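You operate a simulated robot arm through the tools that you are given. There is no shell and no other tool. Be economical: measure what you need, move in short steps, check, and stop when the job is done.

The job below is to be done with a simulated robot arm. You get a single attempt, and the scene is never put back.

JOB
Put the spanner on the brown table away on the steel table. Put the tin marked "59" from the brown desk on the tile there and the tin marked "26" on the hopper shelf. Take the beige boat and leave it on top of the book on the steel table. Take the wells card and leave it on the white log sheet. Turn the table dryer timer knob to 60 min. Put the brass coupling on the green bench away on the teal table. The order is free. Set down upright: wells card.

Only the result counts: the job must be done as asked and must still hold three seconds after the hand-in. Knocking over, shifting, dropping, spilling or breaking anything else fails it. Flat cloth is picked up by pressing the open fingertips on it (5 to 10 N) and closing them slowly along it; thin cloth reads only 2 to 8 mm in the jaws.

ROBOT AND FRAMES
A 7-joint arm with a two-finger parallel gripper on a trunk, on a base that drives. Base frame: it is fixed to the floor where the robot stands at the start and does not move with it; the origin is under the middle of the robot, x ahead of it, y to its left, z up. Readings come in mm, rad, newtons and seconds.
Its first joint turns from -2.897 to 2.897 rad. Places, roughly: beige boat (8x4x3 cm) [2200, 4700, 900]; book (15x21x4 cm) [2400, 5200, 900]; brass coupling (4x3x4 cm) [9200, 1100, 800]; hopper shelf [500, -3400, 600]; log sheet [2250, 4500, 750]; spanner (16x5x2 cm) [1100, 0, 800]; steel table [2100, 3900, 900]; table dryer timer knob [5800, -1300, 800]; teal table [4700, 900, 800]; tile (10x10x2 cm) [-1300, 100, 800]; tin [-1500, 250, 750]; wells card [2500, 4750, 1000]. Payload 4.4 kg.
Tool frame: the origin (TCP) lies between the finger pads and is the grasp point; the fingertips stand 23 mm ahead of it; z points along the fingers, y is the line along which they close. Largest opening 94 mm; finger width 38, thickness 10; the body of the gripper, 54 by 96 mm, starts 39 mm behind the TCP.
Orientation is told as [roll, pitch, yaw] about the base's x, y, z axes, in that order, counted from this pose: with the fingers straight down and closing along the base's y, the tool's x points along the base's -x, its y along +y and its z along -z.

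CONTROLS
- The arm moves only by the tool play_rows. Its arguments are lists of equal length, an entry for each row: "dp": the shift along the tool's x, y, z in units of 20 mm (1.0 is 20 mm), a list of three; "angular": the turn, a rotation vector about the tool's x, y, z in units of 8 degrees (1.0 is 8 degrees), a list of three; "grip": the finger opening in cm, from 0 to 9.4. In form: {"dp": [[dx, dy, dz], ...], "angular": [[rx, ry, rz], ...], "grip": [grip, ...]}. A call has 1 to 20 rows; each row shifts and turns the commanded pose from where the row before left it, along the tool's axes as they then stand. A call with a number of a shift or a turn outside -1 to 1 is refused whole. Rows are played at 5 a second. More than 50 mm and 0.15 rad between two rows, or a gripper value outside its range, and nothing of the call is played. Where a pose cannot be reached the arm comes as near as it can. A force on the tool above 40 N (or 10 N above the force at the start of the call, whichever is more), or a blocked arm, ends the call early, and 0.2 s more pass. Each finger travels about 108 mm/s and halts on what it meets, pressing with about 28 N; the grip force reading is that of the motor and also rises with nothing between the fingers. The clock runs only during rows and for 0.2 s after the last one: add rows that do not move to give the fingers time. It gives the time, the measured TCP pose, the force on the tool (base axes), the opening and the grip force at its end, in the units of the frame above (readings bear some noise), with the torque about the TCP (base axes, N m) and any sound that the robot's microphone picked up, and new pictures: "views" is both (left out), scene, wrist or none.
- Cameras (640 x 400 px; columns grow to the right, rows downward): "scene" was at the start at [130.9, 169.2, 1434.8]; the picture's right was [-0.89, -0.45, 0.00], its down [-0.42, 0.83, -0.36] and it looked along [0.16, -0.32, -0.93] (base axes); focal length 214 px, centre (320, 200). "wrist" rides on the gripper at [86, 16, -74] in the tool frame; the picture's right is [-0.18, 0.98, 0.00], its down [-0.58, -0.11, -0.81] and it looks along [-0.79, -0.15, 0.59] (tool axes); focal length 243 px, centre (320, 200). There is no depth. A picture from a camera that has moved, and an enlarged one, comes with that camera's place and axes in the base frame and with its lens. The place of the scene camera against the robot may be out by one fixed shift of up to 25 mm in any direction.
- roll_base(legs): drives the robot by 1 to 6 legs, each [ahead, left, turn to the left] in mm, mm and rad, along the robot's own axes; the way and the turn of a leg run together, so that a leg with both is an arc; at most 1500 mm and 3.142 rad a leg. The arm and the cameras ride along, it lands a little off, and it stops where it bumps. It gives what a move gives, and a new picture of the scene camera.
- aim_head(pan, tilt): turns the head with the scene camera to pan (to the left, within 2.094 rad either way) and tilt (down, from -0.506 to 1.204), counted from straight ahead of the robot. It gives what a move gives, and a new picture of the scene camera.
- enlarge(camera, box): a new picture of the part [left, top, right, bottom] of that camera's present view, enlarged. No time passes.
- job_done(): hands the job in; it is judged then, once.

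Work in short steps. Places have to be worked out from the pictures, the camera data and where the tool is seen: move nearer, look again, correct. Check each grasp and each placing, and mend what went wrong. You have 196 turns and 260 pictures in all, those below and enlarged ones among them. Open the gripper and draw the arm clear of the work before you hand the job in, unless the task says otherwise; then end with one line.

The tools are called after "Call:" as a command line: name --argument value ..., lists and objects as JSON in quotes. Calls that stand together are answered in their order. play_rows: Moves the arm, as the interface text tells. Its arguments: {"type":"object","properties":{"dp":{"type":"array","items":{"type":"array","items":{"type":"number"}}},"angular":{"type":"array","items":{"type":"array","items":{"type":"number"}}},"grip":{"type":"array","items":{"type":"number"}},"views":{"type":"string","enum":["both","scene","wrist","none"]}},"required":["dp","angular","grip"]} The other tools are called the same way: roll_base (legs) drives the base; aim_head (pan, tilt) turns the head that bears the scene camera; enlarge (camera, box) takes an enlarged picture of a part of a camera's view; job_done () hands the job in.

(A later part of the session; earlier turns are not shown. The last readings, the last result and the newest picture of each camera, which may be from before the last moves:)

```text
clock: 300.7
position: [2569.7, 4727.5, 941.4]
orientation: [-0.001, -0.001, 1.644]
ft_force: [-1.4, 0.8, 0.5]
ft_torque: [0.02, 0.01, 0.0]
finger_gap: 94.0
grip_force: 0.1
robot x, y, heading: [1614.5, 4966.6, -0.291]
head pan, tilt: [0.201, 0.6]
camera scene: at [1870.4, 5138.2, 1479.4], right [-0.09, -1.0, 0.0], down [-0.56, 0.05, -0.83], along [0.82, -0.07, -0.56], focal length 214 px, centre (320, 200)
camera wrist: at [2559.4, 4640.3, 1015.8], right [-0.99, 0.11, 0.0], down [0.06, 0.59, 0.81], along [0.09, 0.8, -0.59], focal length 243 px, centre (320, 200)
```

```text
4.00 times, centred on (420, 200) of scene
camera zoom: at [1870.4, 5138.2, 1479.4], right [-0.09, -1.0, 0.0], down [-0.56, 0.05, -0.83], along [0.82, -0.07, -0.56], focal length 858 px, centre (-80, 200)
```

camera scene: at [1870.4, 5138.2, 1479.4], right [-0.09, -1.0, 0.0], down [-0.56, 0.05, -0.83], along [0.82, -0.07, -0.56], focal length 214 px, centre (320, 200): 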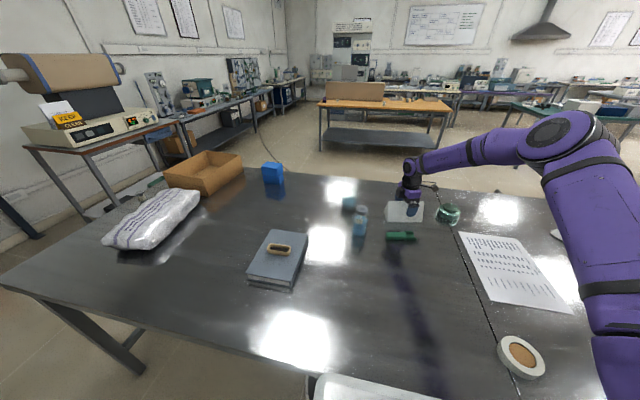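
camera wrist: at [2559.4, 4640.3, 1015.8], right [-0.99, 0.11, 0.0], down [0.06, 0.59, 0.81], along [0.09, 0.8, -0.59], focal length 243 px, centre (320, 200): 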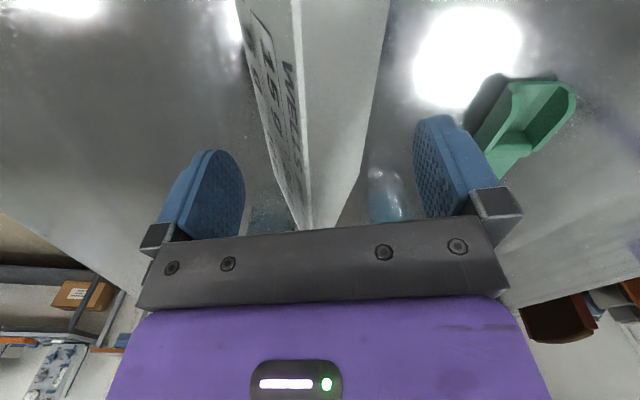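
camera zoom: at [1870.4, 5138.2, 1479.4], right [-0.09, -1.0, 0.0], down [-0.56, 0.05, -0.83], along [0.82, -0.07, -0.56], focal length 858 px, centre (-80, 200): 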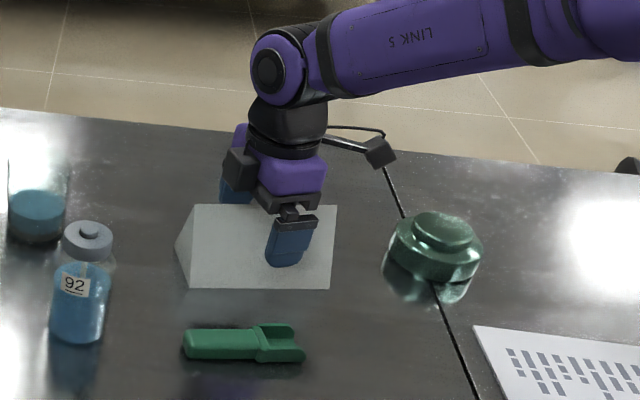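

Centre along the card (−24 mm), lower slightly and close.

Call:
play_rows --dp '[[-0.6, -0.2, 0], [-0.6, 0, 0.3], [0, 0, 0.3], [0, 0, 0], [0, 0, 0], [0, 0, 0], [0, 0, 0], [0, 0, 0]]' --angular '[[0, 0, 0], [0, 0, 0], [0, 0, 0], [0, 0, 0], [0, 0, 0], [0, 0, 0], [0, 0, 0], [0, 0, 0]]' --grip '[9.4, 9.4, 9.4, 7.5, 6, 4.5, 3, 2]'

Call:
enlarge --camera "scene" --box '[340, 150, 500, 250]'

```text
clock: 302.5
position: [2572.6, 4751.8, 929.1]
orientation: [-0.001, -0.001, 1.644]
ft_force: [0.3, 0.2, 0.9]
ft_torque: [0.0, -0.03, 0.0]
finger_gap: 42.1
grip_force: 28.1
robot x, y, heading: [1613.8, 4966.8, -0.291]
head pan, tilt: [0.201, 0.6]
camera scene: at [1870.6, 5138.2, 1479.4], right [-0.09, -1.0, 0.0], down [-0.56, 0.05, -0.82], along [0.82, -0.07, -0.57], focal length 214 px, centre (320, 200)
camera wrist: at [2562.2, 4664.3, 1004.0], right [-0.99, 0.11, 0.0], down [0.06, 0.59, 0.81], along [0.09, 0.8, -0.59], focal length 243 px, centre (320, 200)
```

scene: 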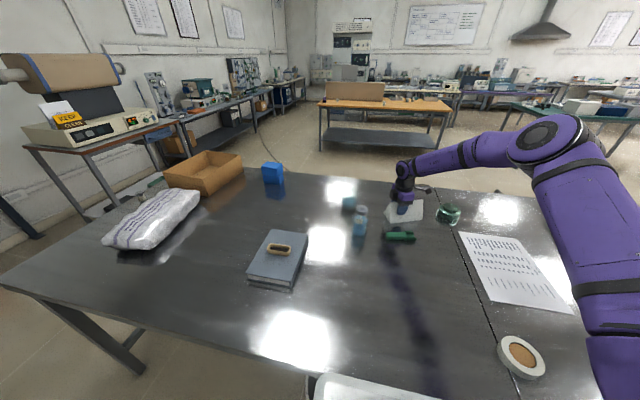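
wrist: 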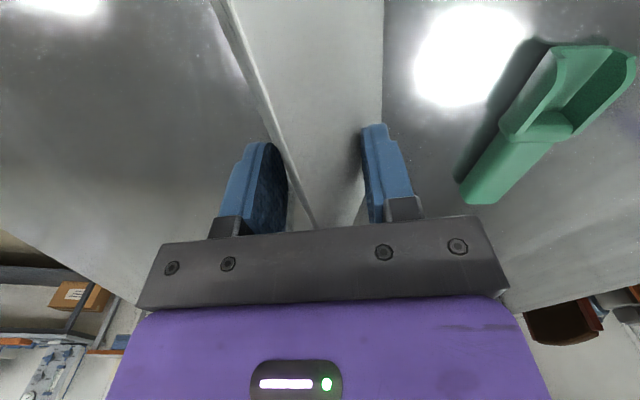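

```text
4.00 times, centred on (420, 200) of scene
camera zoom: at [1870.6, 5138.2, 1479.4], right [-0.09, -1.0, 0.0], down [-0.56, 0.05, -0.82], along [0.82, -0.07, -0.57], focal length 858 px, centre (-80, 200)
```

zoom: 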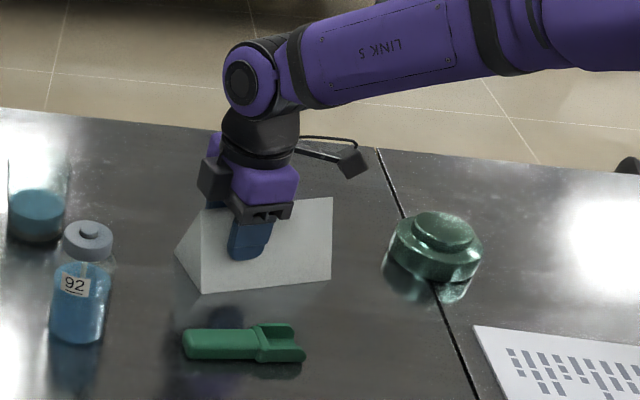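

The card turned ~10° in the grip. Open, rotate the tool to match, and regrasp.

Call:
play_rows --dp '[[0, 0, 0], [0, 0, 0], [0, 0, 0], [0, 0, 0], [0, 0, 0]]' --angular '[[0, 0, 0], [0, 0, 0], [0, 0, 0], [0, 0, 0], [0, 0, 0]]' --grip '[5, 6, 7.5, 9, 9.4]' --views "wrist"

Call:
enlarge --camera "scene" --box '[340, 150, 500, 250]'

```text
clock: 303.7
position: [2572.5, 4752.7, 928.1]
orientation: [-0.002, -0.001, 1.644]
ft_force: [0.0, -0.3, 0.2]
ft_torque: [-0.02, -0.03, -0.03]
finger_gap: 93.7
grip_force: 0.2
robot x, y, heading: [1616.4, 4968.3, -0.292]
head pan, tilt: [0.201, 0.6]
camera wrist: at [2562.2, 4664.3, 1004.1], right [-0.99, 0.11, 0.0], down [0.06, 0.59, 0.81], along [0.09, 0.8, -0.59], focal length 243 px, centre (320, 200)
```

wrist: 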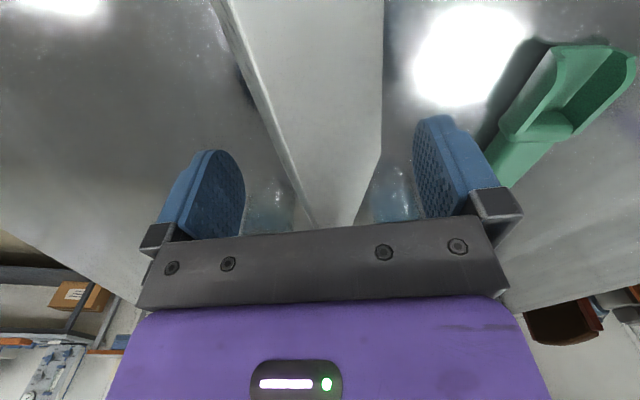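

```text
4.00 times, centred on (420, 200) of scene
camera zoom: at [1870.6, 5138.2, 1479.4], right [-0.09, -1.0, 0.0], down [-0.56, 0.05, -0.83], along [0.82, -0.07, -0.57], focal length 858 px, centre (-80, 200)
```

zoom: 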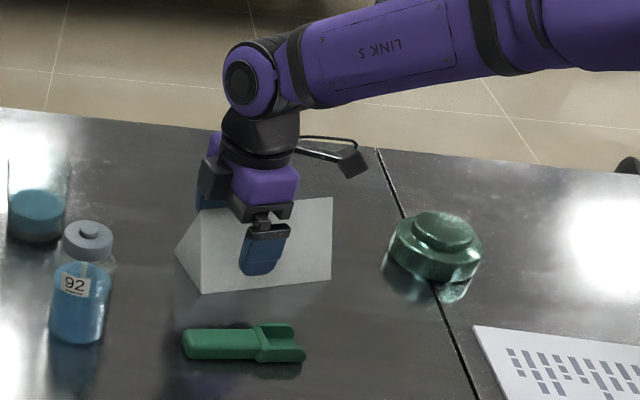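

My lateral formula omitted the wrist camera's 10° skew; correcting it, the card is in fact now aligned with and centred between the fingers. Simply close again and lift slightly.

Call:
play_rows --dp '[[0, 0, 0.1], [0, 0, 0], [0, 0, 0], [0, 0, 0], [0, 0, 0], [0, 0, -0.3], [0, 0, -0.5], [0, 0, -0.5]]' --angular '[[0, 0, 0], [0, 0, 0], [0, 0, 0], [0, 0, 0], [0, 0, 0], [0, 0, 0], [0, 0, 0], [0, 0, 0]]' --grip '[8, 6.5, 5, 3.5, 2.5, 2, 2, 2]' --views "wrist"

Call:
enlarge --camera "scene" --box '[340, 150, 500, 250]'

```text
clock: 305.5
position: [2572.1, 4751.6, 953.0]
orientation: [-0.001, -0.001, 1.644]
ft_force: [-0.3, -0.1, -1.2]
ft_torque: [-0.02, 0.0, 0.03]
finger_gap: 44.1
grip_force: 28.1
robot x, y, heading: [1610.5, 4967.0, -0.289]
head pan, tilt: [0.201, 0.6]
camera wrist: at [2561.6, 4663.8, 1028.7], right [-0.99, 0.11, 0.0], down [0.06, 0.59, 0.81], along [0.09, 0.8, -0.59], focal length 243 px, centre (320, 200)
```

wrist: 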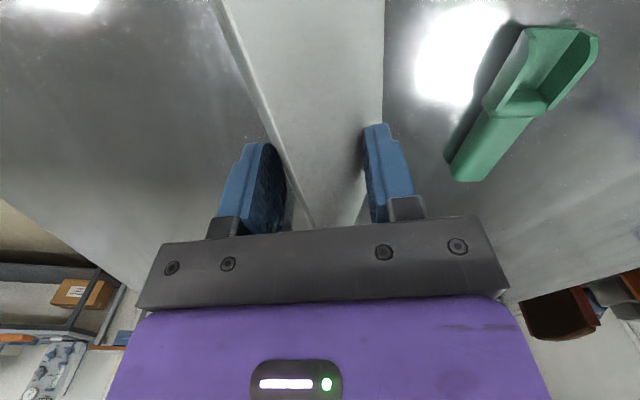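

```text
4.00 times, centred on (420, 200) of scene
camera zoom: at [1870.7, 5138.1, 1479.4], right [-0.09, -1.0, 0.0], down [-0.56, 0.05, -0.82], along [0.82, -0.07, -0.57], focal length 858 px, centre (-80, 200)
```

zoom: 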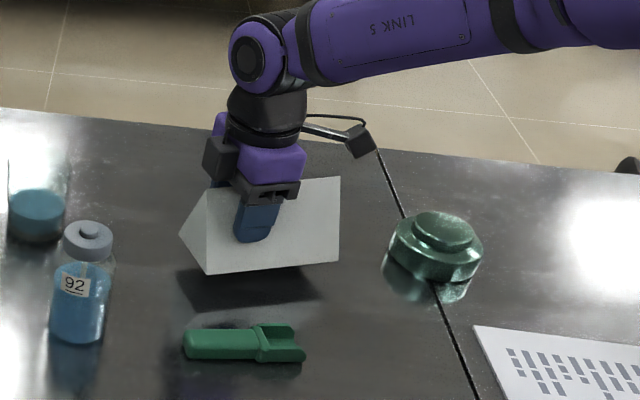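

Card lifted level. Raise and carry it over the log sheet (≈[2270,4470]).

Call:
play_rows --dp '[[0, 0, -1], [0, 0, -1], [0, 0, -1], [0, 0, -1], [0, 0, -1], [0.76, 0.947, 0], [0.76, 0.947, 0], [0.76, 0.947, 0], [0.76, 0.947, 0], [0.76, 0.947, 0], [0.76, 0.947, 0], [0.76, 0.947, 0], [0.76, 0.947, 0], [0.76, 0.947, 0], [0.76, 0.947, 0], [0.76, 0.947, 0], [0.76, 0.947, 0], [0.76, 0.947, 0], [0.76, 0.947, 0], [0.76, 0.947, 0]]' --angular '[[0, 0, 0], [0, 0, 0], [0, 0, 0], [0, 0, 0], [0, 0, 0], [0, 0, 0], [0, 0, 0], [0, 0, 0], [0, 0, 0], [0, 0, 0], [0, 0, 0], [0, 0, 0], [0, 0, 0], [0, 0, 0], [0, 0, 0], [0, 0, 0], [0, 0, 0], [0, 0, 0], [0, 0, 0], [0, 0, 0]]' --grip '[2, 2, 2, 2, 2, 2, 2, 2, 2, 2, 2, 2, 2, 2, 2, 2, 2, 2, 2, 2]'

Call:
aim_head --pan -0.25 --tilt 0.75

```text
clock: 309.7
position: [2304.5, 4501.9, 1051.2]
orientation: [-0.001, -0.001, 1.647]
ft_force: [-0.1, 0.8, -0.3]
ft_torque: [-0.01, 0.03, -0.03]
finger_gap: 43.1
grip_force: 27.9
robot x, y, heading: [1611.8, 4966.5, -0.29]
head pan, tilt: [0.201, 0.6]
camera scene: at [1870.8, 5138.4, 1479.3], right [-0.09, -1.0, 0.0], down [-0.56, 0.05, -0.82], along [0.82, -0.07, -0.57], focal length 214 px, centre (320, 200)
camera wrist: at [2294.7, 4413.5, 1126.8], right [-0.99, 0.11, 0.0], down [0.06, 0.59, 0.81], along [0.09, 0.8, -0.59], focal length 243 px, centre (320, 200)
```

scene: 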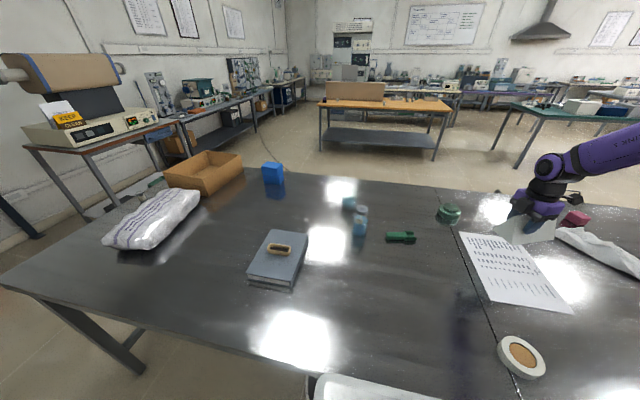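
wrist: 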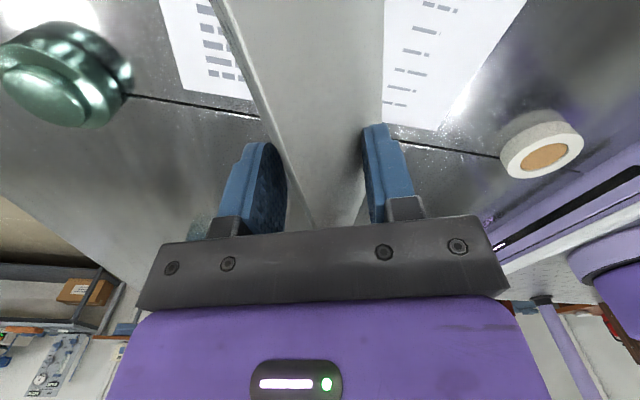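

```text
clock: 310.6
position: [2304.2, 4502.0, 1052.1]
orientation: [-0.003, -0.002, 1.644]
ft_force: [0.3, 0.0, 0.2]
ft_torque: [0.02, 0.03, 0.0]
finger_gap: 42.8
grip_force: 27.7
robot x, y, heading: [1613.2, 4965.0, -0.292]
head pan, tilt: [-0.25, 0.75]
camera scene: at [1853.7, 5103.5, 1466.6], right [-0.51, -0.86, 0.0], down [-0.59, 0.35, -0.73], along [0.63, -0.38, -0.68], focal length 214 px, centre (320, 200)
```

scene: 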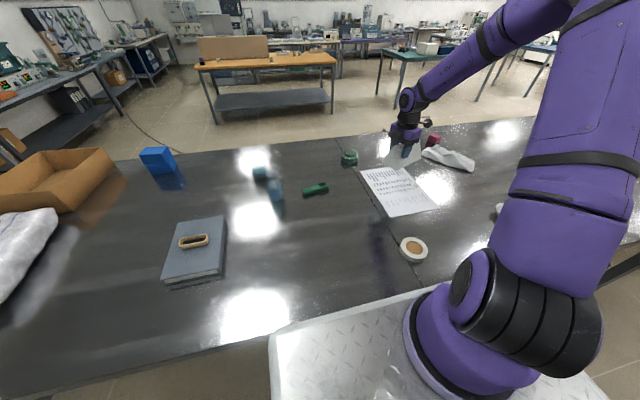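

From the wrist view the sheet centre is ≈[2285,4479]. Rotate the card to align with the sheet, centre it and lower.

Call:
play_rows --dp '[[0, 0, 0], [0, 0, 0], [0, 0, 0], [0.7, 0.3, 0.5], [0.67, 0.3, 0.8], [0, 0, 1], [0, 0, 1], [0, 0, 1], [0, 0, 0.5]]' --angular '[[0, 0, 0.84], [0, 0, 0.84], [0, 0, 0.84], [0, 0, 0], [0, 0, 0], [0, 0, 0], [0, 0, 0], [0, 0, 0], [0, 0, 0]]' --grip '[2, 2, 2, 2, 2, 2, 2, 2, 2]'

Call:
enlarge --camera "scene" --box '[340, 110, 468, 230]'

```text
clock: 312.6
position: [2286.7, 4479.6, 955.6]
orientation: [0.002, -0.001, 1.293]
ft_force: [0.1, -0.1, -0.2]
ft_torque: [0.0, -0.04, 0.01]
finger_gap: 42.3
grip_force: 28.1
robot x, y, heading: [1614.2, 4965.8, -0.289]
head pan, tilt: [-0.25, 0.75]
camera scene: at [1853.5, 5103.5, 1466.5], right [-0.51, -0.86, 0.0], down [-0.58, 0.35, -0.73], along [0.63, -0.38, -0.68], focal length 214 px, centre (320, 200)
camera wrist: at [2246.7, 4401.1, 1030.8], right [-0.89, 0.45, 0.0], down [0.26, 0.53, 0.81], along [0.36, 0.72, -0.59], focal length 243 px, centre (320, 200)
```

scene: 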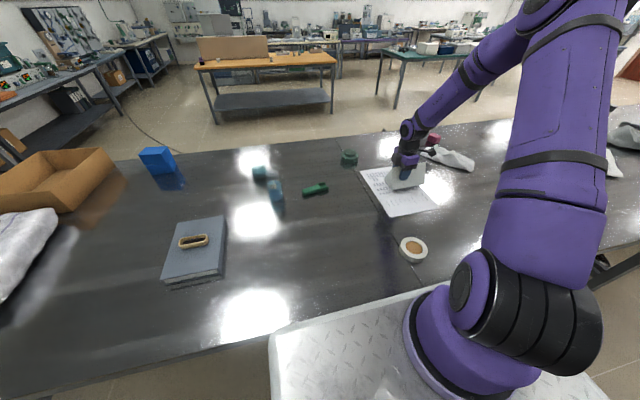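
wrist: 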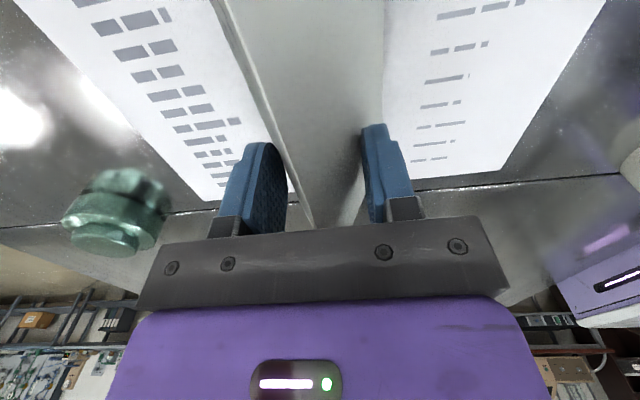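

```text
3.33 times, centred on (404, 170) of scene
camera zoom: at [1853.5, 5103.5, 1466.5], right [-0.51, -0.86, 0.0], down [-0.58, 0.35, -0.73], along [0.63, -0.38, -0.68], focal length 715 px, centre (40, 300)
```

zoom: 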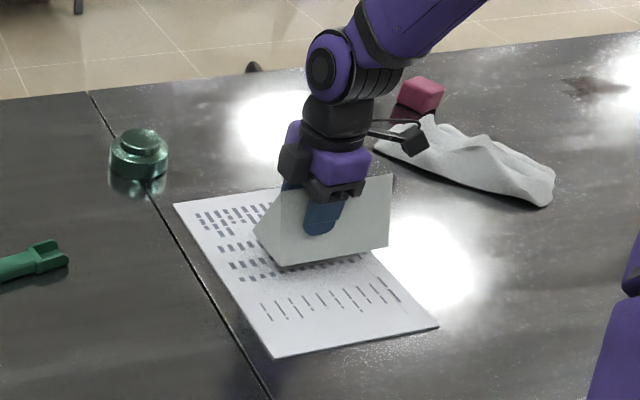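

Slight shift of 18 mm toward +y to centre, then lower to contact.

Call:
play_rows --dp '[[-0.9, 0, 0.2], [0, 0, 0.4], [0, 0, 0.3], [0, 0, 0.15], [0, 0, 0.15], [0, 0, 0.15], [0, 0, 0.15], [0, 0, 0.15]]' --angular '[[0, 0, 0], [0, 0, 0], [0, 0, 0], [0, 0, 0], [0, 0, 0], [0, 0, 0], [0, 0, 0], [0, 0, 0]]' --grip '[2, 2, 2, 2, 2, 2, 2, 2]' --views "none"

Call:
enlarge --camera "scene" --box '[340, 110, 468, 230]'

```text
clock: 314.1
position: [2292.9, 4497.1, 932.1]
orientation: [-0.008, 0.0, 1.294]
ft_force: [-3.7, 2.9, 22.5]
ft_torque: [0.17, 0.23, -0.01]
finger_gap: 42.3
grip_force: 27.8
robot x, y, heading: [1610.5, 4965.7, -0.286]
head pan, tilt: [-0.25, 0.75]
stopped in row 7: the force on the tool passed its limit at 46 N (the readings are from after the stop); the commanded pose is now the measured one
```

```text
3.33 times, centred on (404, 170) of scene
camera zoom: at [1852.8, 5104.0, 1466.6], right [-0.51, -0.86, 0.0], down [-0.58, 0.35, -0.73], along [0.63, -0.38, -0.68], focal length 715 px, centre (40, 300)
```

zoom: 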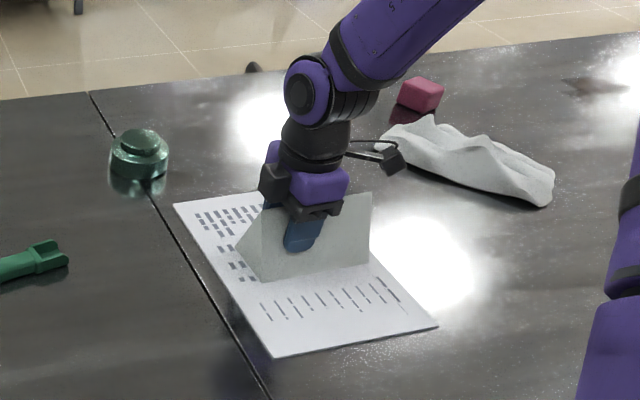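

Contact on the sheet. Release and lift.

Call:
play_rows --dp '[[0, 0, -0.1], [0, 0, 0], [0, 0, 0], [0, 0, 0], [0, 0, -0.3], [0, 0, -0.8], [0, 0, -1], [0, 0, -1], [0, 0, -1], [0, 0, -1], [0, 0, -1], [0, 0, -1]]' --angular '[[0, 0, 0], [0, 0, 0], [0, 0, 0], [0, 0, 0], [0, 0, 0], [0, 0, 0], [0, 0, 0], [0, 0, 0], [0, 0, 0], [0, 0, 0], [0, 0, 0], [0, 0, 0]]' --grip '[4.3, 5, 7, 9, 9.4, 9.4, 9.4, 9.4, 9.4, 9.4, 9.4, 9.4]'

Call:
enlarge --camera "scene" --box '[340, 110, 468, 230]'

```text
clock: 316.6
position: [2293.6, 4497.4, 1072.1]
orientation: [-0.003, -0.003, 1.293]
ft_force: [0.5, -0.4, 0.2]
ft_torque: [-0.01, 0.04, -0.02]
finger_gap: 93.9
grip_force: 0.0
robot x, y, heading: [1615.5, 4963.7, -0.287]
head pan, tilt: [-0.25, 0.75]
camera scene: at [1853.8, 5103.2, 1466.5], right [-0.51, -0.86, 0.0], down [-0.59, 0.35, -0.73], along [0.63, -0.38, -0.68], focal length 214 px, centre (320, 200)
camera wrist: at [2253.6, 4418.2, 1147.8], right [-0.89, 0.45, 0.0], down [0.26, 0.53, 0.81], along [0.36, 0.72, -0.59], focal length 243 px, centre (320, 200)
```

scene: 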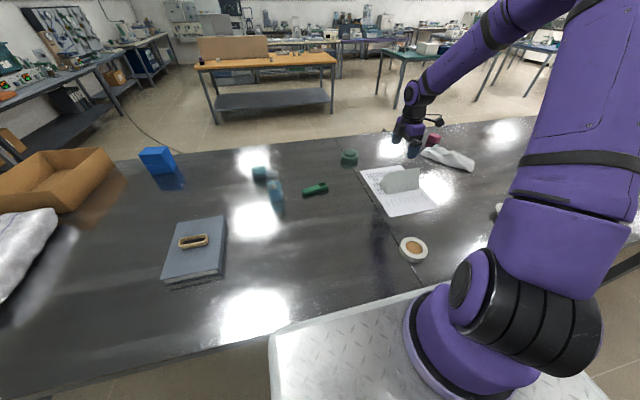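
wrist: 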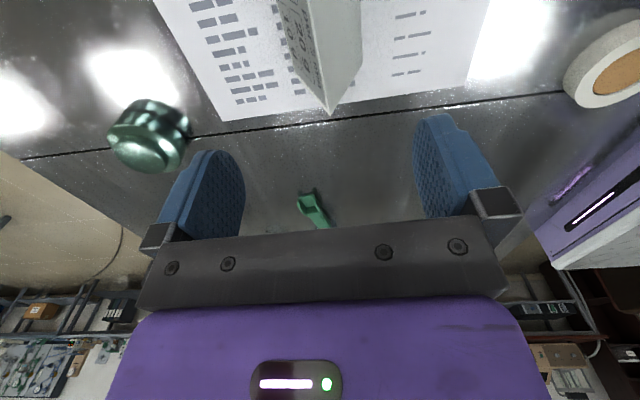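

```text
3.33 times, centred on (404, 170) of scene
camera zoom: at [1853.8, 5103.2, 1466.5], right [-0.51, -0.86, 0.0], down [-0.59, 0.35, -0.73], along [0.63, -0.38, -0.68], focal length 715 px, centre (40, 300)
```

zoom: 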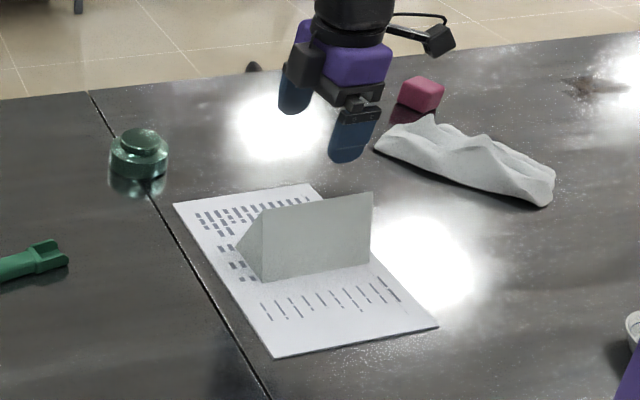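

Card stands upright on the log sheet. Next: the far side of the room — go around the far end of the steel table. First raise/retract the arm, back away and slide left.

Call:
play_rows --dp '[[0, 0.8, -0.6], [0, 0.8, -0.6], [0, 0.8, -0.6], [0, 0.8, -0.6], [0, 0.8, -0.6]]' --angular '[[0, 0, 0], [0, 0, 0], [0, 0, 0], [0, 0, 0], [0, 0, 0]]' --grip '[9.4, 9.4, 9.4, 9.4, 9.4]' --views "none"

Call:
roll_base --legs '[[-260, 0, 0], [0, 1500, 0], [0, 430, 0]]'

Call:
aim_head --pan 0.0 --tilt 0.35

```text
clock: 317.9
position: [2215.2, 4518.8, 1133.6]
orientation: [-0.004, 0.001, 1.291]
ft_force: [-0.4, -0.3, -0.4]
ft_torque: [0.03, 0.01, -0.02]
finger_gap: 94.0
grip_force: 0.0
robot x, y, heading: [1610.3, 4965.8, -0.291]
head pan, tilt: [-0.25, 0.75]
```

```text
clock: 328.9
position: [2503.4, 6439.3, 1133.5]
orientation: [-0.004, 0.0, 1.302]
ft_force: [-0.3, -0.2, 0.7]
ft_torque: [0.03, -0.01, -0.01]
finger_gap: 94.1
grip_force: 0.1
robot x, y, heading: [1895.6, 6878.1, -0.276]
head pan, tilt: [-0.25, 0.75]
camera scene: at [2134.4, 7018.5, 1466.5], right [-0.5, -0.86, 0.0], down [-0.59, 0.34, -0.73], along [0.63, -0.37, -0.68], focal length 214 px, centre (320, 200)
```

scene: 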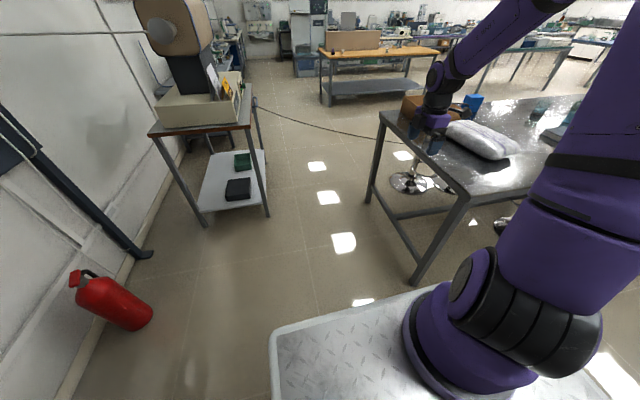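

```text
clock: 329.8
position: [2503.1, 6439.3, 1132.5]
orientation: [-0.004, 0.0, 1.303]
ft_force: [0.1, -0.5, 0.1]
ft_torque: [-0.02, -0.01, -0.01]
finger_gap: 94.1
grip_force: 0.0
robot x, y, heading: [1894.7, 6880.4, -0.273]
head pan, tilt: [0.0, 0.351]
camera scene: at [2152.4, 7034.6, 1502.1], right [-0.28, -0.96, 0.0], down [-0.33, 0.1, -0.94], along [0.9, -0.26, -0.34], focal length 214 px, centre (320, 200)
```

scene: 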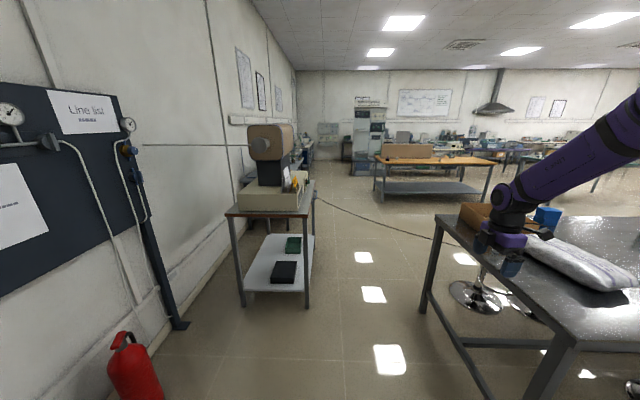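

The gap between cart and table end is ~890 mm; centre it at u≈7013 and drive through.

Call:
roll_base --legs '[[0, -115, -0.024], [1500, 0, 0], [900, 0, 0]]'

Call:
aim_head --pan -0.9 --tilt 0.3

```text
clock: 342.2
position: [4710.3, 5598.1, 1132.9]
orientation: [-0.003, 0.0, 1.267]
ft_force: [-0.2, 0.4, -0.1]
ft_torque: [0.03, 0.0, 0.01]
finger_gap: 93.9
grip_force: 0.0
robot x, y, heading: [4118.5, 6059.7, -0.311]
head pan, tilt: [0.0, 0.351]
camera scene: at [4382.2, 6204.5, 1502.2], right [-0.31, -0.95, 0.0], down [-0.33, 0.11, -0.94], along [0.89, -0.29, -0.34], focal length 214 px, centre (320, 200)
```

scene: 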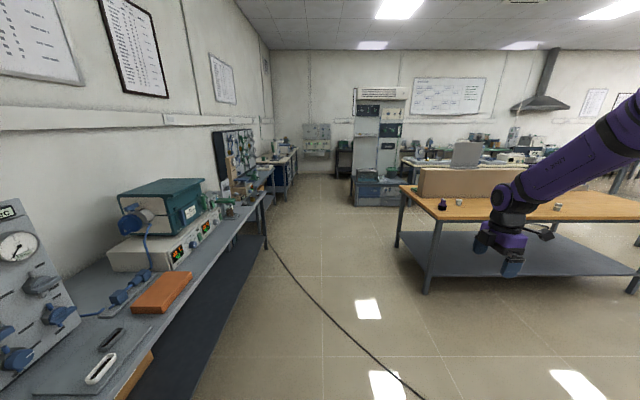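

```text
clock: 343.4
position: [4709.9, 5597.3, 1132.8]
orientation: [-0.004, 0.0, 1.268]
ft_force: [-0.2, 0.1, -0.4]
ft_torque: [-0.01, 0.01, -0.02]
finger_gap: 94.1
grip_force: 0.0
robot x, y, heading: [4121.8, 6054.3, -0.315]
head pan, tilt: [-0.901, 0.3]
camera scene: at [4326.2, 6145.9, 1506.9], right [-0.94, -0.35, 0.0], down [-0.1, 0.28, -0.96], along [0.33, -0.9, -0.3], focal length 214 px, centre (320, 200)
```

scene: 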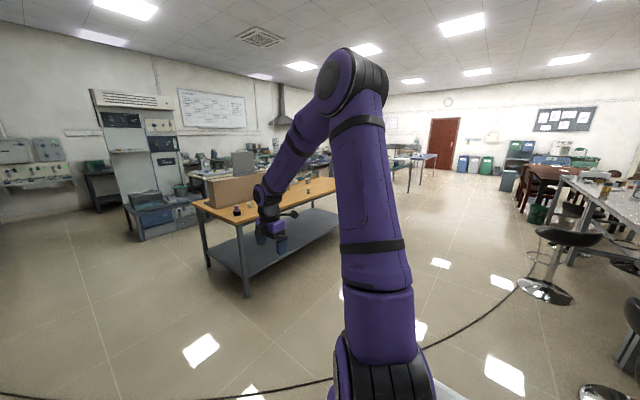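

Through. Now slide right along the cross aisle (n≈−2600, between the stools and the yellow bench) toward u≈3900.

Call:
roll_base --legs '[[440, 0, 0.016], [0, -1500, 0], [0, -1500, 0]]'

Call:
aim_head --pan 0.15 --tilt 0.2

Call:
aim_head --pan -0.7 --tilt 0.25

```text
clock: 360.1
position: [4276.1, 2613.1, 1133.8]
orientation: [-0.005, -0.002, 1.296]
ft_force: [0.4, 0.2, -1.0]
ft_torque: [0.01, -0.05, 0.01]
finger_gap: 93.6
grip_force: 0.1
robot x, y, heading: [3671.4, 3054.6, -0.289]
head pan, tilt: [-0.901, 0.3]
camera scene: at [3876.2, 3151.3, 1506.9], right [-0.93, -0.37, 0.0], down [-0.11, 0.27, -0.96], along [0.36, -0.89, -0.3], focal length 214 px, centre (320, 200)
```

scene: 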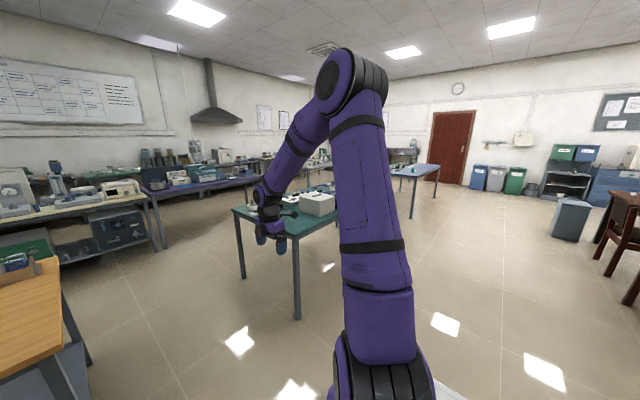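

```text
clock: 361.4
position: [4275.1, 2611.3, 1134.1]
orientation: [-0.004, 0.001, 1.293]
ft_force: [-0.7, 0.4, 0.2]
ft_torque: [0.01, 0.0, 0.06]
finger_gap: 94.0
grip_force: 0.0
robot x, y, heading: [3670.2, 3056.5, -0.293]
head pan, tilt: [0.15, 0.201]
camera scene: at [3933.8, 3225.0, 1516.2], right [-0.14, -0.99, 0.0], down [-0.2, 0.03, -0.98], along [0.97, -0.14, -0.2], focal length 214 px, centre (320, 200)
```

scene: 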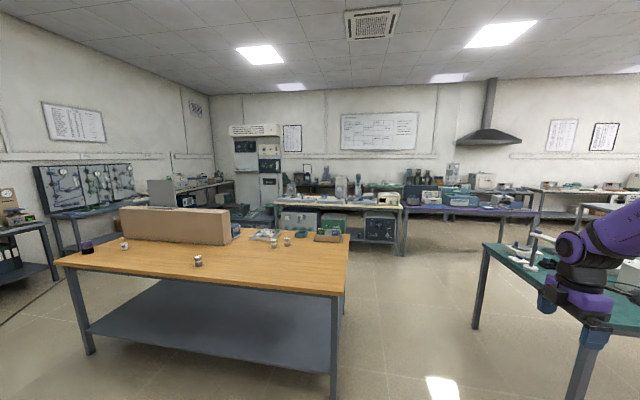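

```text
clock: 362.6
position: [4275.6, 2612.1, 1133.6]
orientation: [-0.005, 0.0, 1.293]
ft_force: [-0.7, 0.8, 0.2]
ft_torque: [0.01, 0.0, 0.01]
finger_gap: 94.1
grip_force: 0.0
robot x, y, heading: [3669.3, 3057.2, -0.286]
head pan, tilt: [-0.7, 0.25]
camera scene: at [3892.9, 3160.0, 1511.6], right [-0.83, -0.55, 0.0], down [-0.14, 0.21, -0.97], along [0.53, -0.81, -0.25], focal length 214 px, centre (320, 200)
```

scene: 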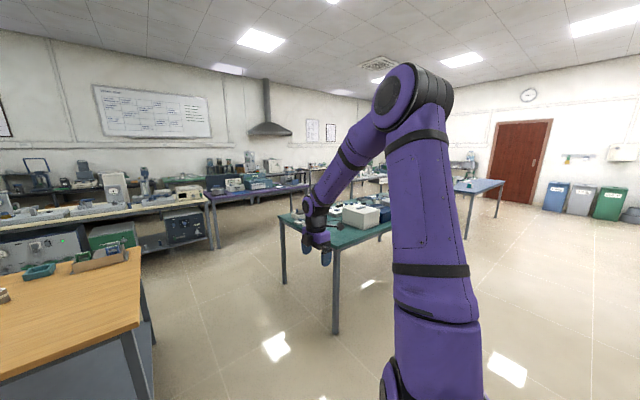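

Look for the green bench at the far wall, in the direction of the coupling.

Call:
aim_head --pan -0.1 --tilt 0.15

Call:
enlarge --camera "scene" --box '[180, 140, 420, 260]'

```text
clock: 363.6
position: [4274.8, 2612.1, 1133.7]
orientation: [-0.002, 0.001, 1.292]
ft_force: [-0.4, 1.0, -0.5]
ft_torque: [0.02, 0.03, -0.01]
finger_gap: 93.7
grip_force: 0.0
robot x, y, heading: [3670.7, 3054.7, -0.292]
head pan, tilt: [-0.099, 0.15]
camera scene: at [3927.3, 3202.8, 1520.9], right [-0.38, -0.93, 0.0], down [-0.14, 0.06, -0.99], along [0.91, -0.38, -0.15], focal length 214 px, centre (320, 200)
```

scene: 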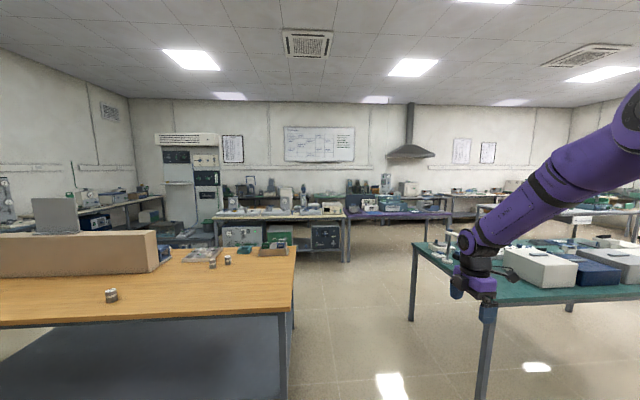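

```text
2.67 times, centred on (300, 200) of scene
camera zoom: at [3927.3, 3202.8, 1520.9], right [-0.38, -0.93, 0.0], down [-0.14, 0.06, -0.99], along [0.91, -0.38, -0.15], focal length 572 px, centre (373, 200)
```

zoom: 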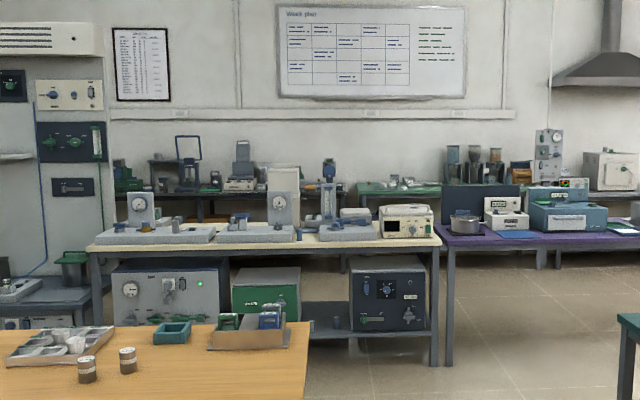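

The green bench is against the far wall behind the cream/purple tables. I'll drive through the gap between the yellow bench and the teal table (u≈3690) and look for the way around.

Call:
roll_base --legs '[[0, -300, 0], [1500, 0, 0], [700, 0, 0]]'

Call:
aim_head --pan -0.8 --tilt 0.2

Call:
aim_head --pan 0.9 --tilt 0.2

```text
clock: 376.1
position: [6292.1, 1647.9, 1132.8]
orientation: [-0.002, -0.002, 1.268]
ft_force: [-0.5, -0.4, 0.9]
ft_torque: [0.02, 0.02, 0.0]
finger_gap: 93.9
grip_force: 0.0
robot x, y, heading: [5698.9, 2108.1, -0.319]
head pan, tilt: [-0.099, 0.15]
camera scene: at [5959.7, 2246.8, 1520.9], right [-0.4, -0.92, 0.0], down [-0.14, 0.06, -0.99], along [0.9, -0.4, -0.15], focal length 214 px, centre (320, 200)
```

scene: 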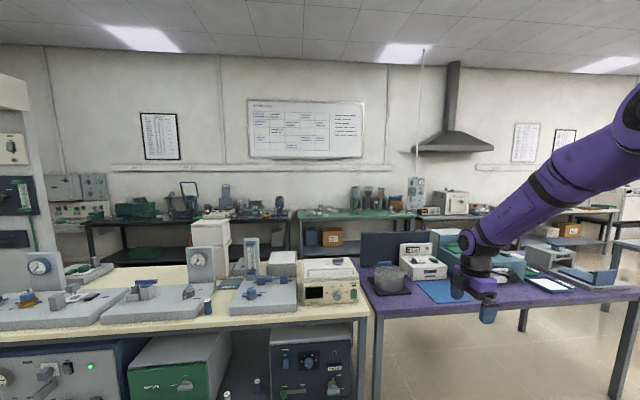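

```text
clock: 377.2
position: [6291.9, 1646.8, 1133.3]
orientation: [-0.004, -0.001, 1.269]
ft_force: [0.2, 0.4, 0.0]
ft_torque: [-0.03, 0.0, -0.01]
finger_gap: 94.0
grip_force: 0.0
robot x, y, heading: [5702.1, 2109.2, -0.32]
head pan, tilt: [-0.799, 0.201]
camera scene: at [5915.9, 2200.6, 1516.2], right [-0.9, -0.44, 0.0], down [-0.09, 0.18, -0.98], along [0.43, -0.88, -0.2], focal length 214 px, centre (320, 200)
```

scene: 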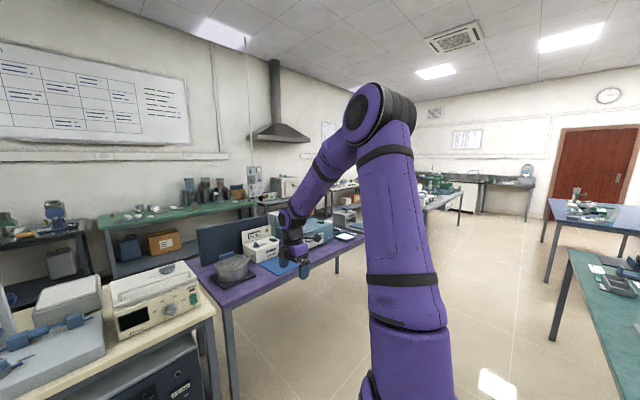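

```text
clock: 378.9
position: [6291.2, 1647.8, 1132.9]
orientation: [-0.004, 0.001, 1.267]
ft_force: [-1.2, 0.3, 0.5]
ft_torque: [-0.02, 0.04, 0.01]
finger_gap: 93.8
grip_force: 0.1
robot x, y, heading: [5697.6, 2102.8, -0.318]
head pan, tilt: [0.901, 0.201]
camera scene: at [5952.5, 2335.6, 1516.2], right [0.55, -0.83, 0.0], down [-0.17, -0.11, -0.98], along [0.82, 0.54, -0.2], focal length 214 px, centre (320, 200)
```

scene: 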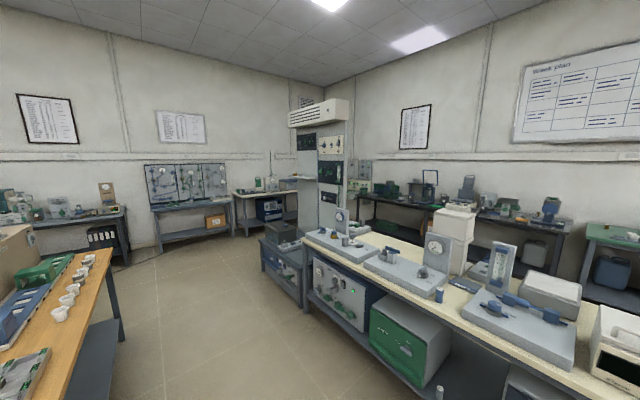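

Way around: along the aisle between teal and purple tables to the purple table's right end (u≈1900), then behind it to the green bench. Drive ahead 480, turn right, go 2200.

Call:
roll_base --legs '[[470, 0, 0], [0, 0, -1.55], [1500, 0, 0], [650, 0, 0]]'

Call:
aim_head --pan 0.3 --tilt 0.35

Call:
aim_head --pan 1.3 --tilt 0.35

```text
clock: 395.7
position: [5211.0, -741.6, 1133.4]
orientation: [-0.002, 0.0, -0.225]
ft_force: [0.6, 0.9, 0.0]
ft_torque: [-0.03, 0.0, 0.0]
finger_gap: 94.1
grip_force: 0.1
robot x, y, heading: [5627.2, -116.4, -1.81]
head pan, tilt: [0.901, 0.201]
camera scene: at [5891.5, -359.6, 1516.2], right [-0.79, -0.62, 0.0], down [-0.12, 0.16, -0.98], along [0.6, -0.77, -0.2], focal length 214 px, centre (320, 200)
```

scene: 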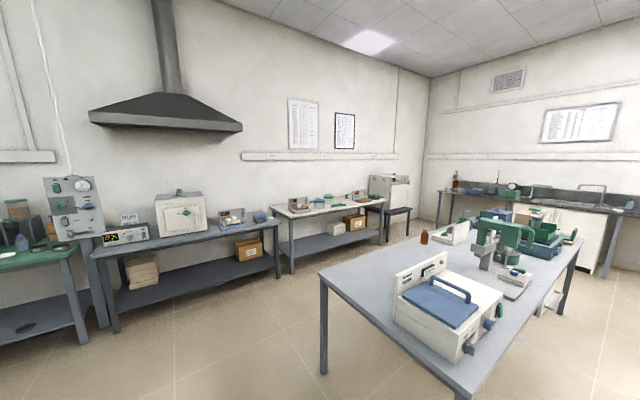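

```text
clock: 396.7
position: [5211.0, -741.8, 1133.3]
orientation: [-0.003, 0.001, -0.226]
ft_force: [0.1, -0.8, 0.6]
ft_torque: [0.01, -0.01, -0.03]
finger_gap: 94.0
grip_force: 0.0
robot x, y, heading: [5623.6, -116.6, -1.806]
head pan, tilt: [0.3, 0.351]
camera scene: at [5840.1, -379.1, 1502.2], right [-1.0, -0.06, 0.0], down [-0.02, 0.34, -0.94], along [0.06, -0.94, -0.34], focal length 214 px, centre (320, 200)
```

scene: 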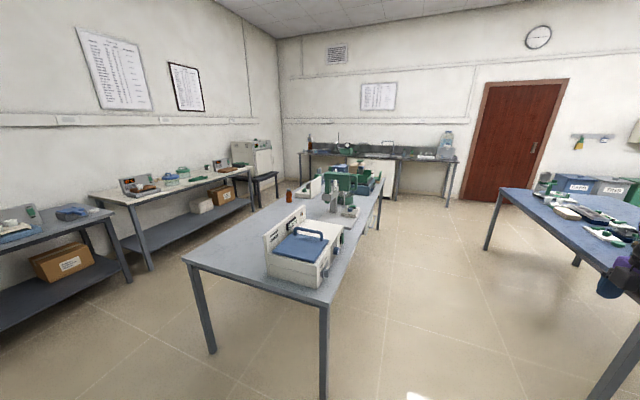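

```text
clock: 397.9
position: [5210.4, -743.0, 1133.7]
orientation: [-0.004, 0.0, -0.225]
ft_force: [0.0, -0.7, 0.9]
ft_torque: [0.0, -0.01, 0.01]
finger_gap: 94.0
grip_force: 0.1
robot x, y, heading: [5620.8, -117.0, -1.808]
head pan, tilt: [1.3, 0.351]
camera scene: at [5915.5, -331.5, 1502.2], right [-0.49, -0.87, 0.0], down [-0.3, 0.17, -0.94], along [0.82, -0.46, -0.34], focal length 214 px, centre (320, 200)
```

scene: 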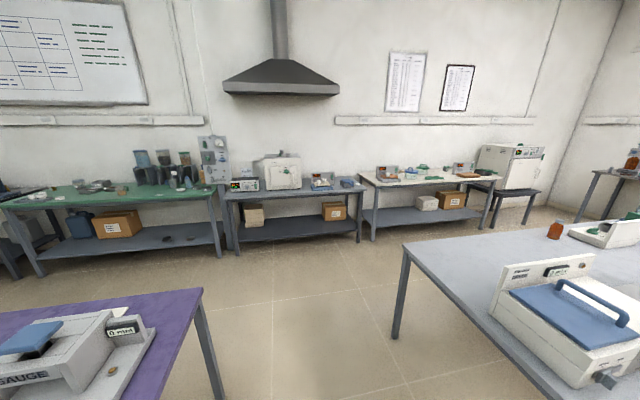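

The white device with the blue lid on the grey table ahead is near [5800,−1300] — the table dryer. Zoom to find the timer knob.

Call:
aim_head --pan 0.4 --tilt 0.5

Call:
enlarge --camera "scene" --box '[260, 150, 400, 270]'

```text
clock: 399.1
position: [5211.2, -743.1, 1134.9]
orientation: [-0.004, -0.001, -0.225]
ft_force: [-0.4, 0.0, -0.4]
ft_torque: [0.02, 0.01, 0.0]
finger_gap: 93.8
grip_force: 0.0
robot x, y, heading: [5622.8, -117.6, -1.803]
head pan, tilt: [0.4, 0.499]
camera scene: at [5849.0, -375.9, 1488.5], right [-0.99, -0.16, 0.0], down [-0.08, 0.47, -0.88], along [0.14, -0.87, -0.48], focal length 214 px, centre (320, 200)
```

scene: 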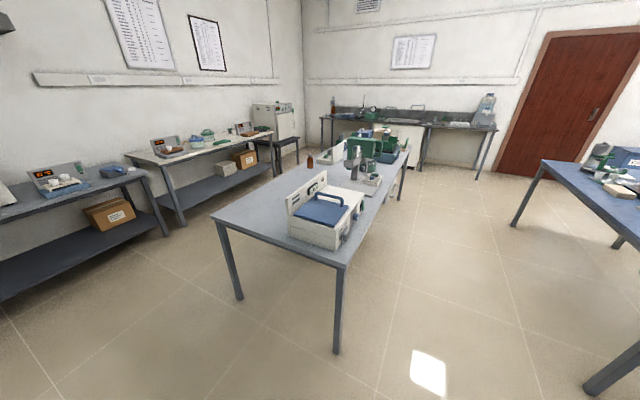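

```text
3.33 times, centred on (330, 210) of scene
camera zoom: at [5849.0, -375.9, 1488.5], right [-0.99, -0.16, 0.0], down [-0.08, 0.47, -0.88], along [0.14, -0.87, -0.48], focal length 715 px, centre (287, 167)
```

zoom: 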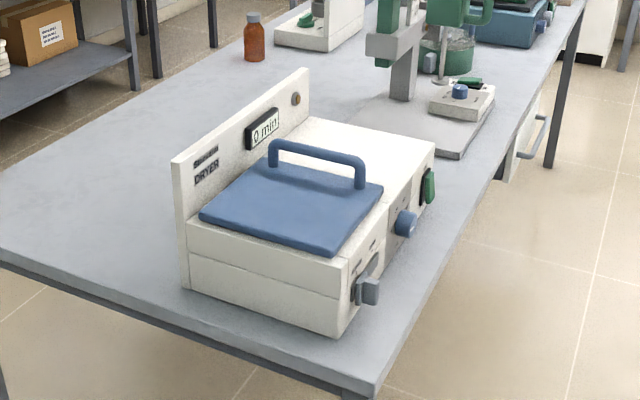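

The dryer reads "0 min"; its control face looks toward the aisle (+n side). Position in front of it: turn to face it, back up, slide right.

Call:
roll_base --legs '[[0, 0, 1.51], [-350, 0, 0], [0, -980, 0]]'

Call:
aim_head --pan -0.15 --tilt 0.6

Call:
enlarge --camera "scene" --box '[220, 110, 420, 250]'

```text
clock: 409.9
position: [5587.2, -1406.7, 1133.9]
orientation: [-0.003, -0.002, 1.278]
ft_force: [0.1, 0.8, -0.1]
ft_torque: [0.0, -0.05, 0.05]
finger_gap: 94.1
grip_force: 0.0
robot x, y, heading: [4991.5, -953.5, -0.304]
head pan, tilt: [0.4, 0.499]
camera scene: at [5252.4, -767.1, 1488.5], right [0.1, -1.0, 0.0], down [-0.48, -0.05, -0.88], along [0.87, 0.08, -0.48], focal length 214 px, centre (320, 200)
```

scene: 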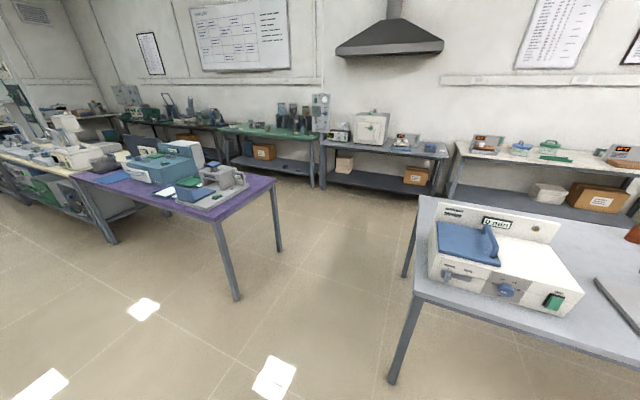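

```text
clock: 410.8
position: [5587.1, -1406.1, 1133.3]
orientation: [-0.003, 0.001, 1.279]
ft_force: [-1.0, -0.3, 1.1]
ft_torque: [0.02, -0.01, -0.03]
finger_gap: 93.9
grip_force: 0.1
robot x, y, heading: [4992.6, -954.8, -0.303]
head pan, tilt: [-0.15, 0.6]
camera scene: at [5241.3, -814.5, 1479.4], right [-0.44, -0.9, 0.0], down [-0.51, 0.25, -0.83], along [0.74, -0.36, -0.56], focal length 214 px, centre (320, 200)
```

scene: 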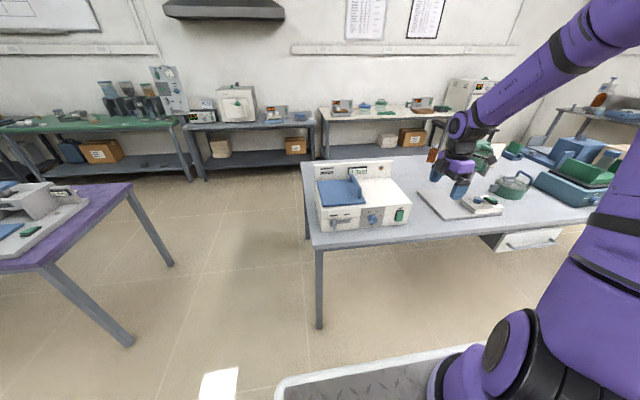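

```text
2.86 times, centred on (320, 180) of scene
camera zoom: at [5241.3, -814.5, 1479.4], right [-0.44, -0.9, 0.0], down [-0.51, 0.25, -0.83], along [0.74, -0.36, -0.56], focal length 613 px, centre (320, 257)
```

zoom: 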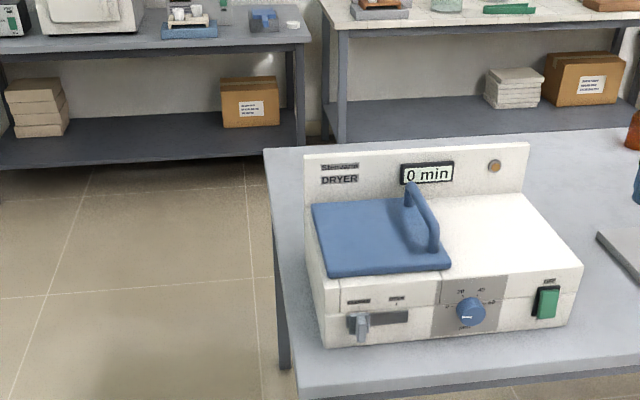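

Call:
enlarge --camera "scene" --box '[350, 200, 395, 230]'

```text
13.33 times, centred on (372, 215) of scene
camera zoom: at [5241.3, -814.5, 1479.4], right [-0.44, -0.9, 0.0], down [-0.51, 0.25, -0.83], along [0.74, -0.36, -0.56], focal length 2860 px, centre (-380, 0)
```

zoom: 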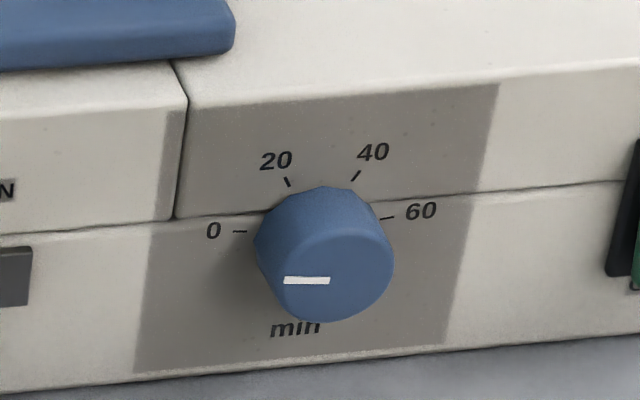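

The blue knob is the timer: pointer at 0 (left), 60 at the right → 180° clockwise. I'll point the gripper horizontally at the panel; first rotate the tool about its x axis in free space.

Call:
play_rows --dp '[[0, 0, 0], [0, 0, 0], [0, 0, 0], [0, 0, 0], [0, 0, 0], [0, 0, 0], [0, 0, 0], [0, 0, 0], [0, 0, 0], [0, 0, 0], [0, 0, 0], [0, 0, 0]]' --angular '[[0.9375, 0, 0], [0.9375, 0, 0], [0.9375, 0, 0], [0.9375, 0, 0], [0.9375, 0, 0], [0.9375, 0, 0], [0.9375, 0, 0], [0.9375, 0, 0], [0.9375, 0, 0], [0.9375, 0, 0], [0.9375, 0, 0], [0.9375, 0, 0]]' --grip '[9.4, 9.4, 9.4, 9.4, 9.4, 9.4, 9.4, 9.4, 9.4, 9.4, 9.4, 9.4]' --views "scene"

```text
clock: 413.4
position: [5585.4, -1406.2, 1134.5]
orientation: [-1.574, 0.001, 1.28]
ft_force: [-0.7, 0.8, -0.2]
ft_torque: [0.01, 0.02, -0.03]
finger_gap: 93.8
grip_force: 0.1
robot x, y, heading: [4987.3, -952.5, -0.303]
head pan, tilt: [-0.15, 0.6]
camera scene: at [5241.1, -814.1, 1479.4], right [-0.44, -0.9, 0.0], down [-0.51, 0.25, -0.83], along [0.74, -0.36, -0.56], focal length 214 px, centre (320, 200)
```

scene: 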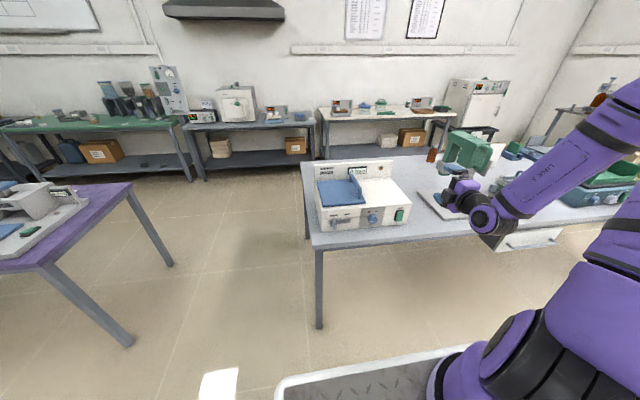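

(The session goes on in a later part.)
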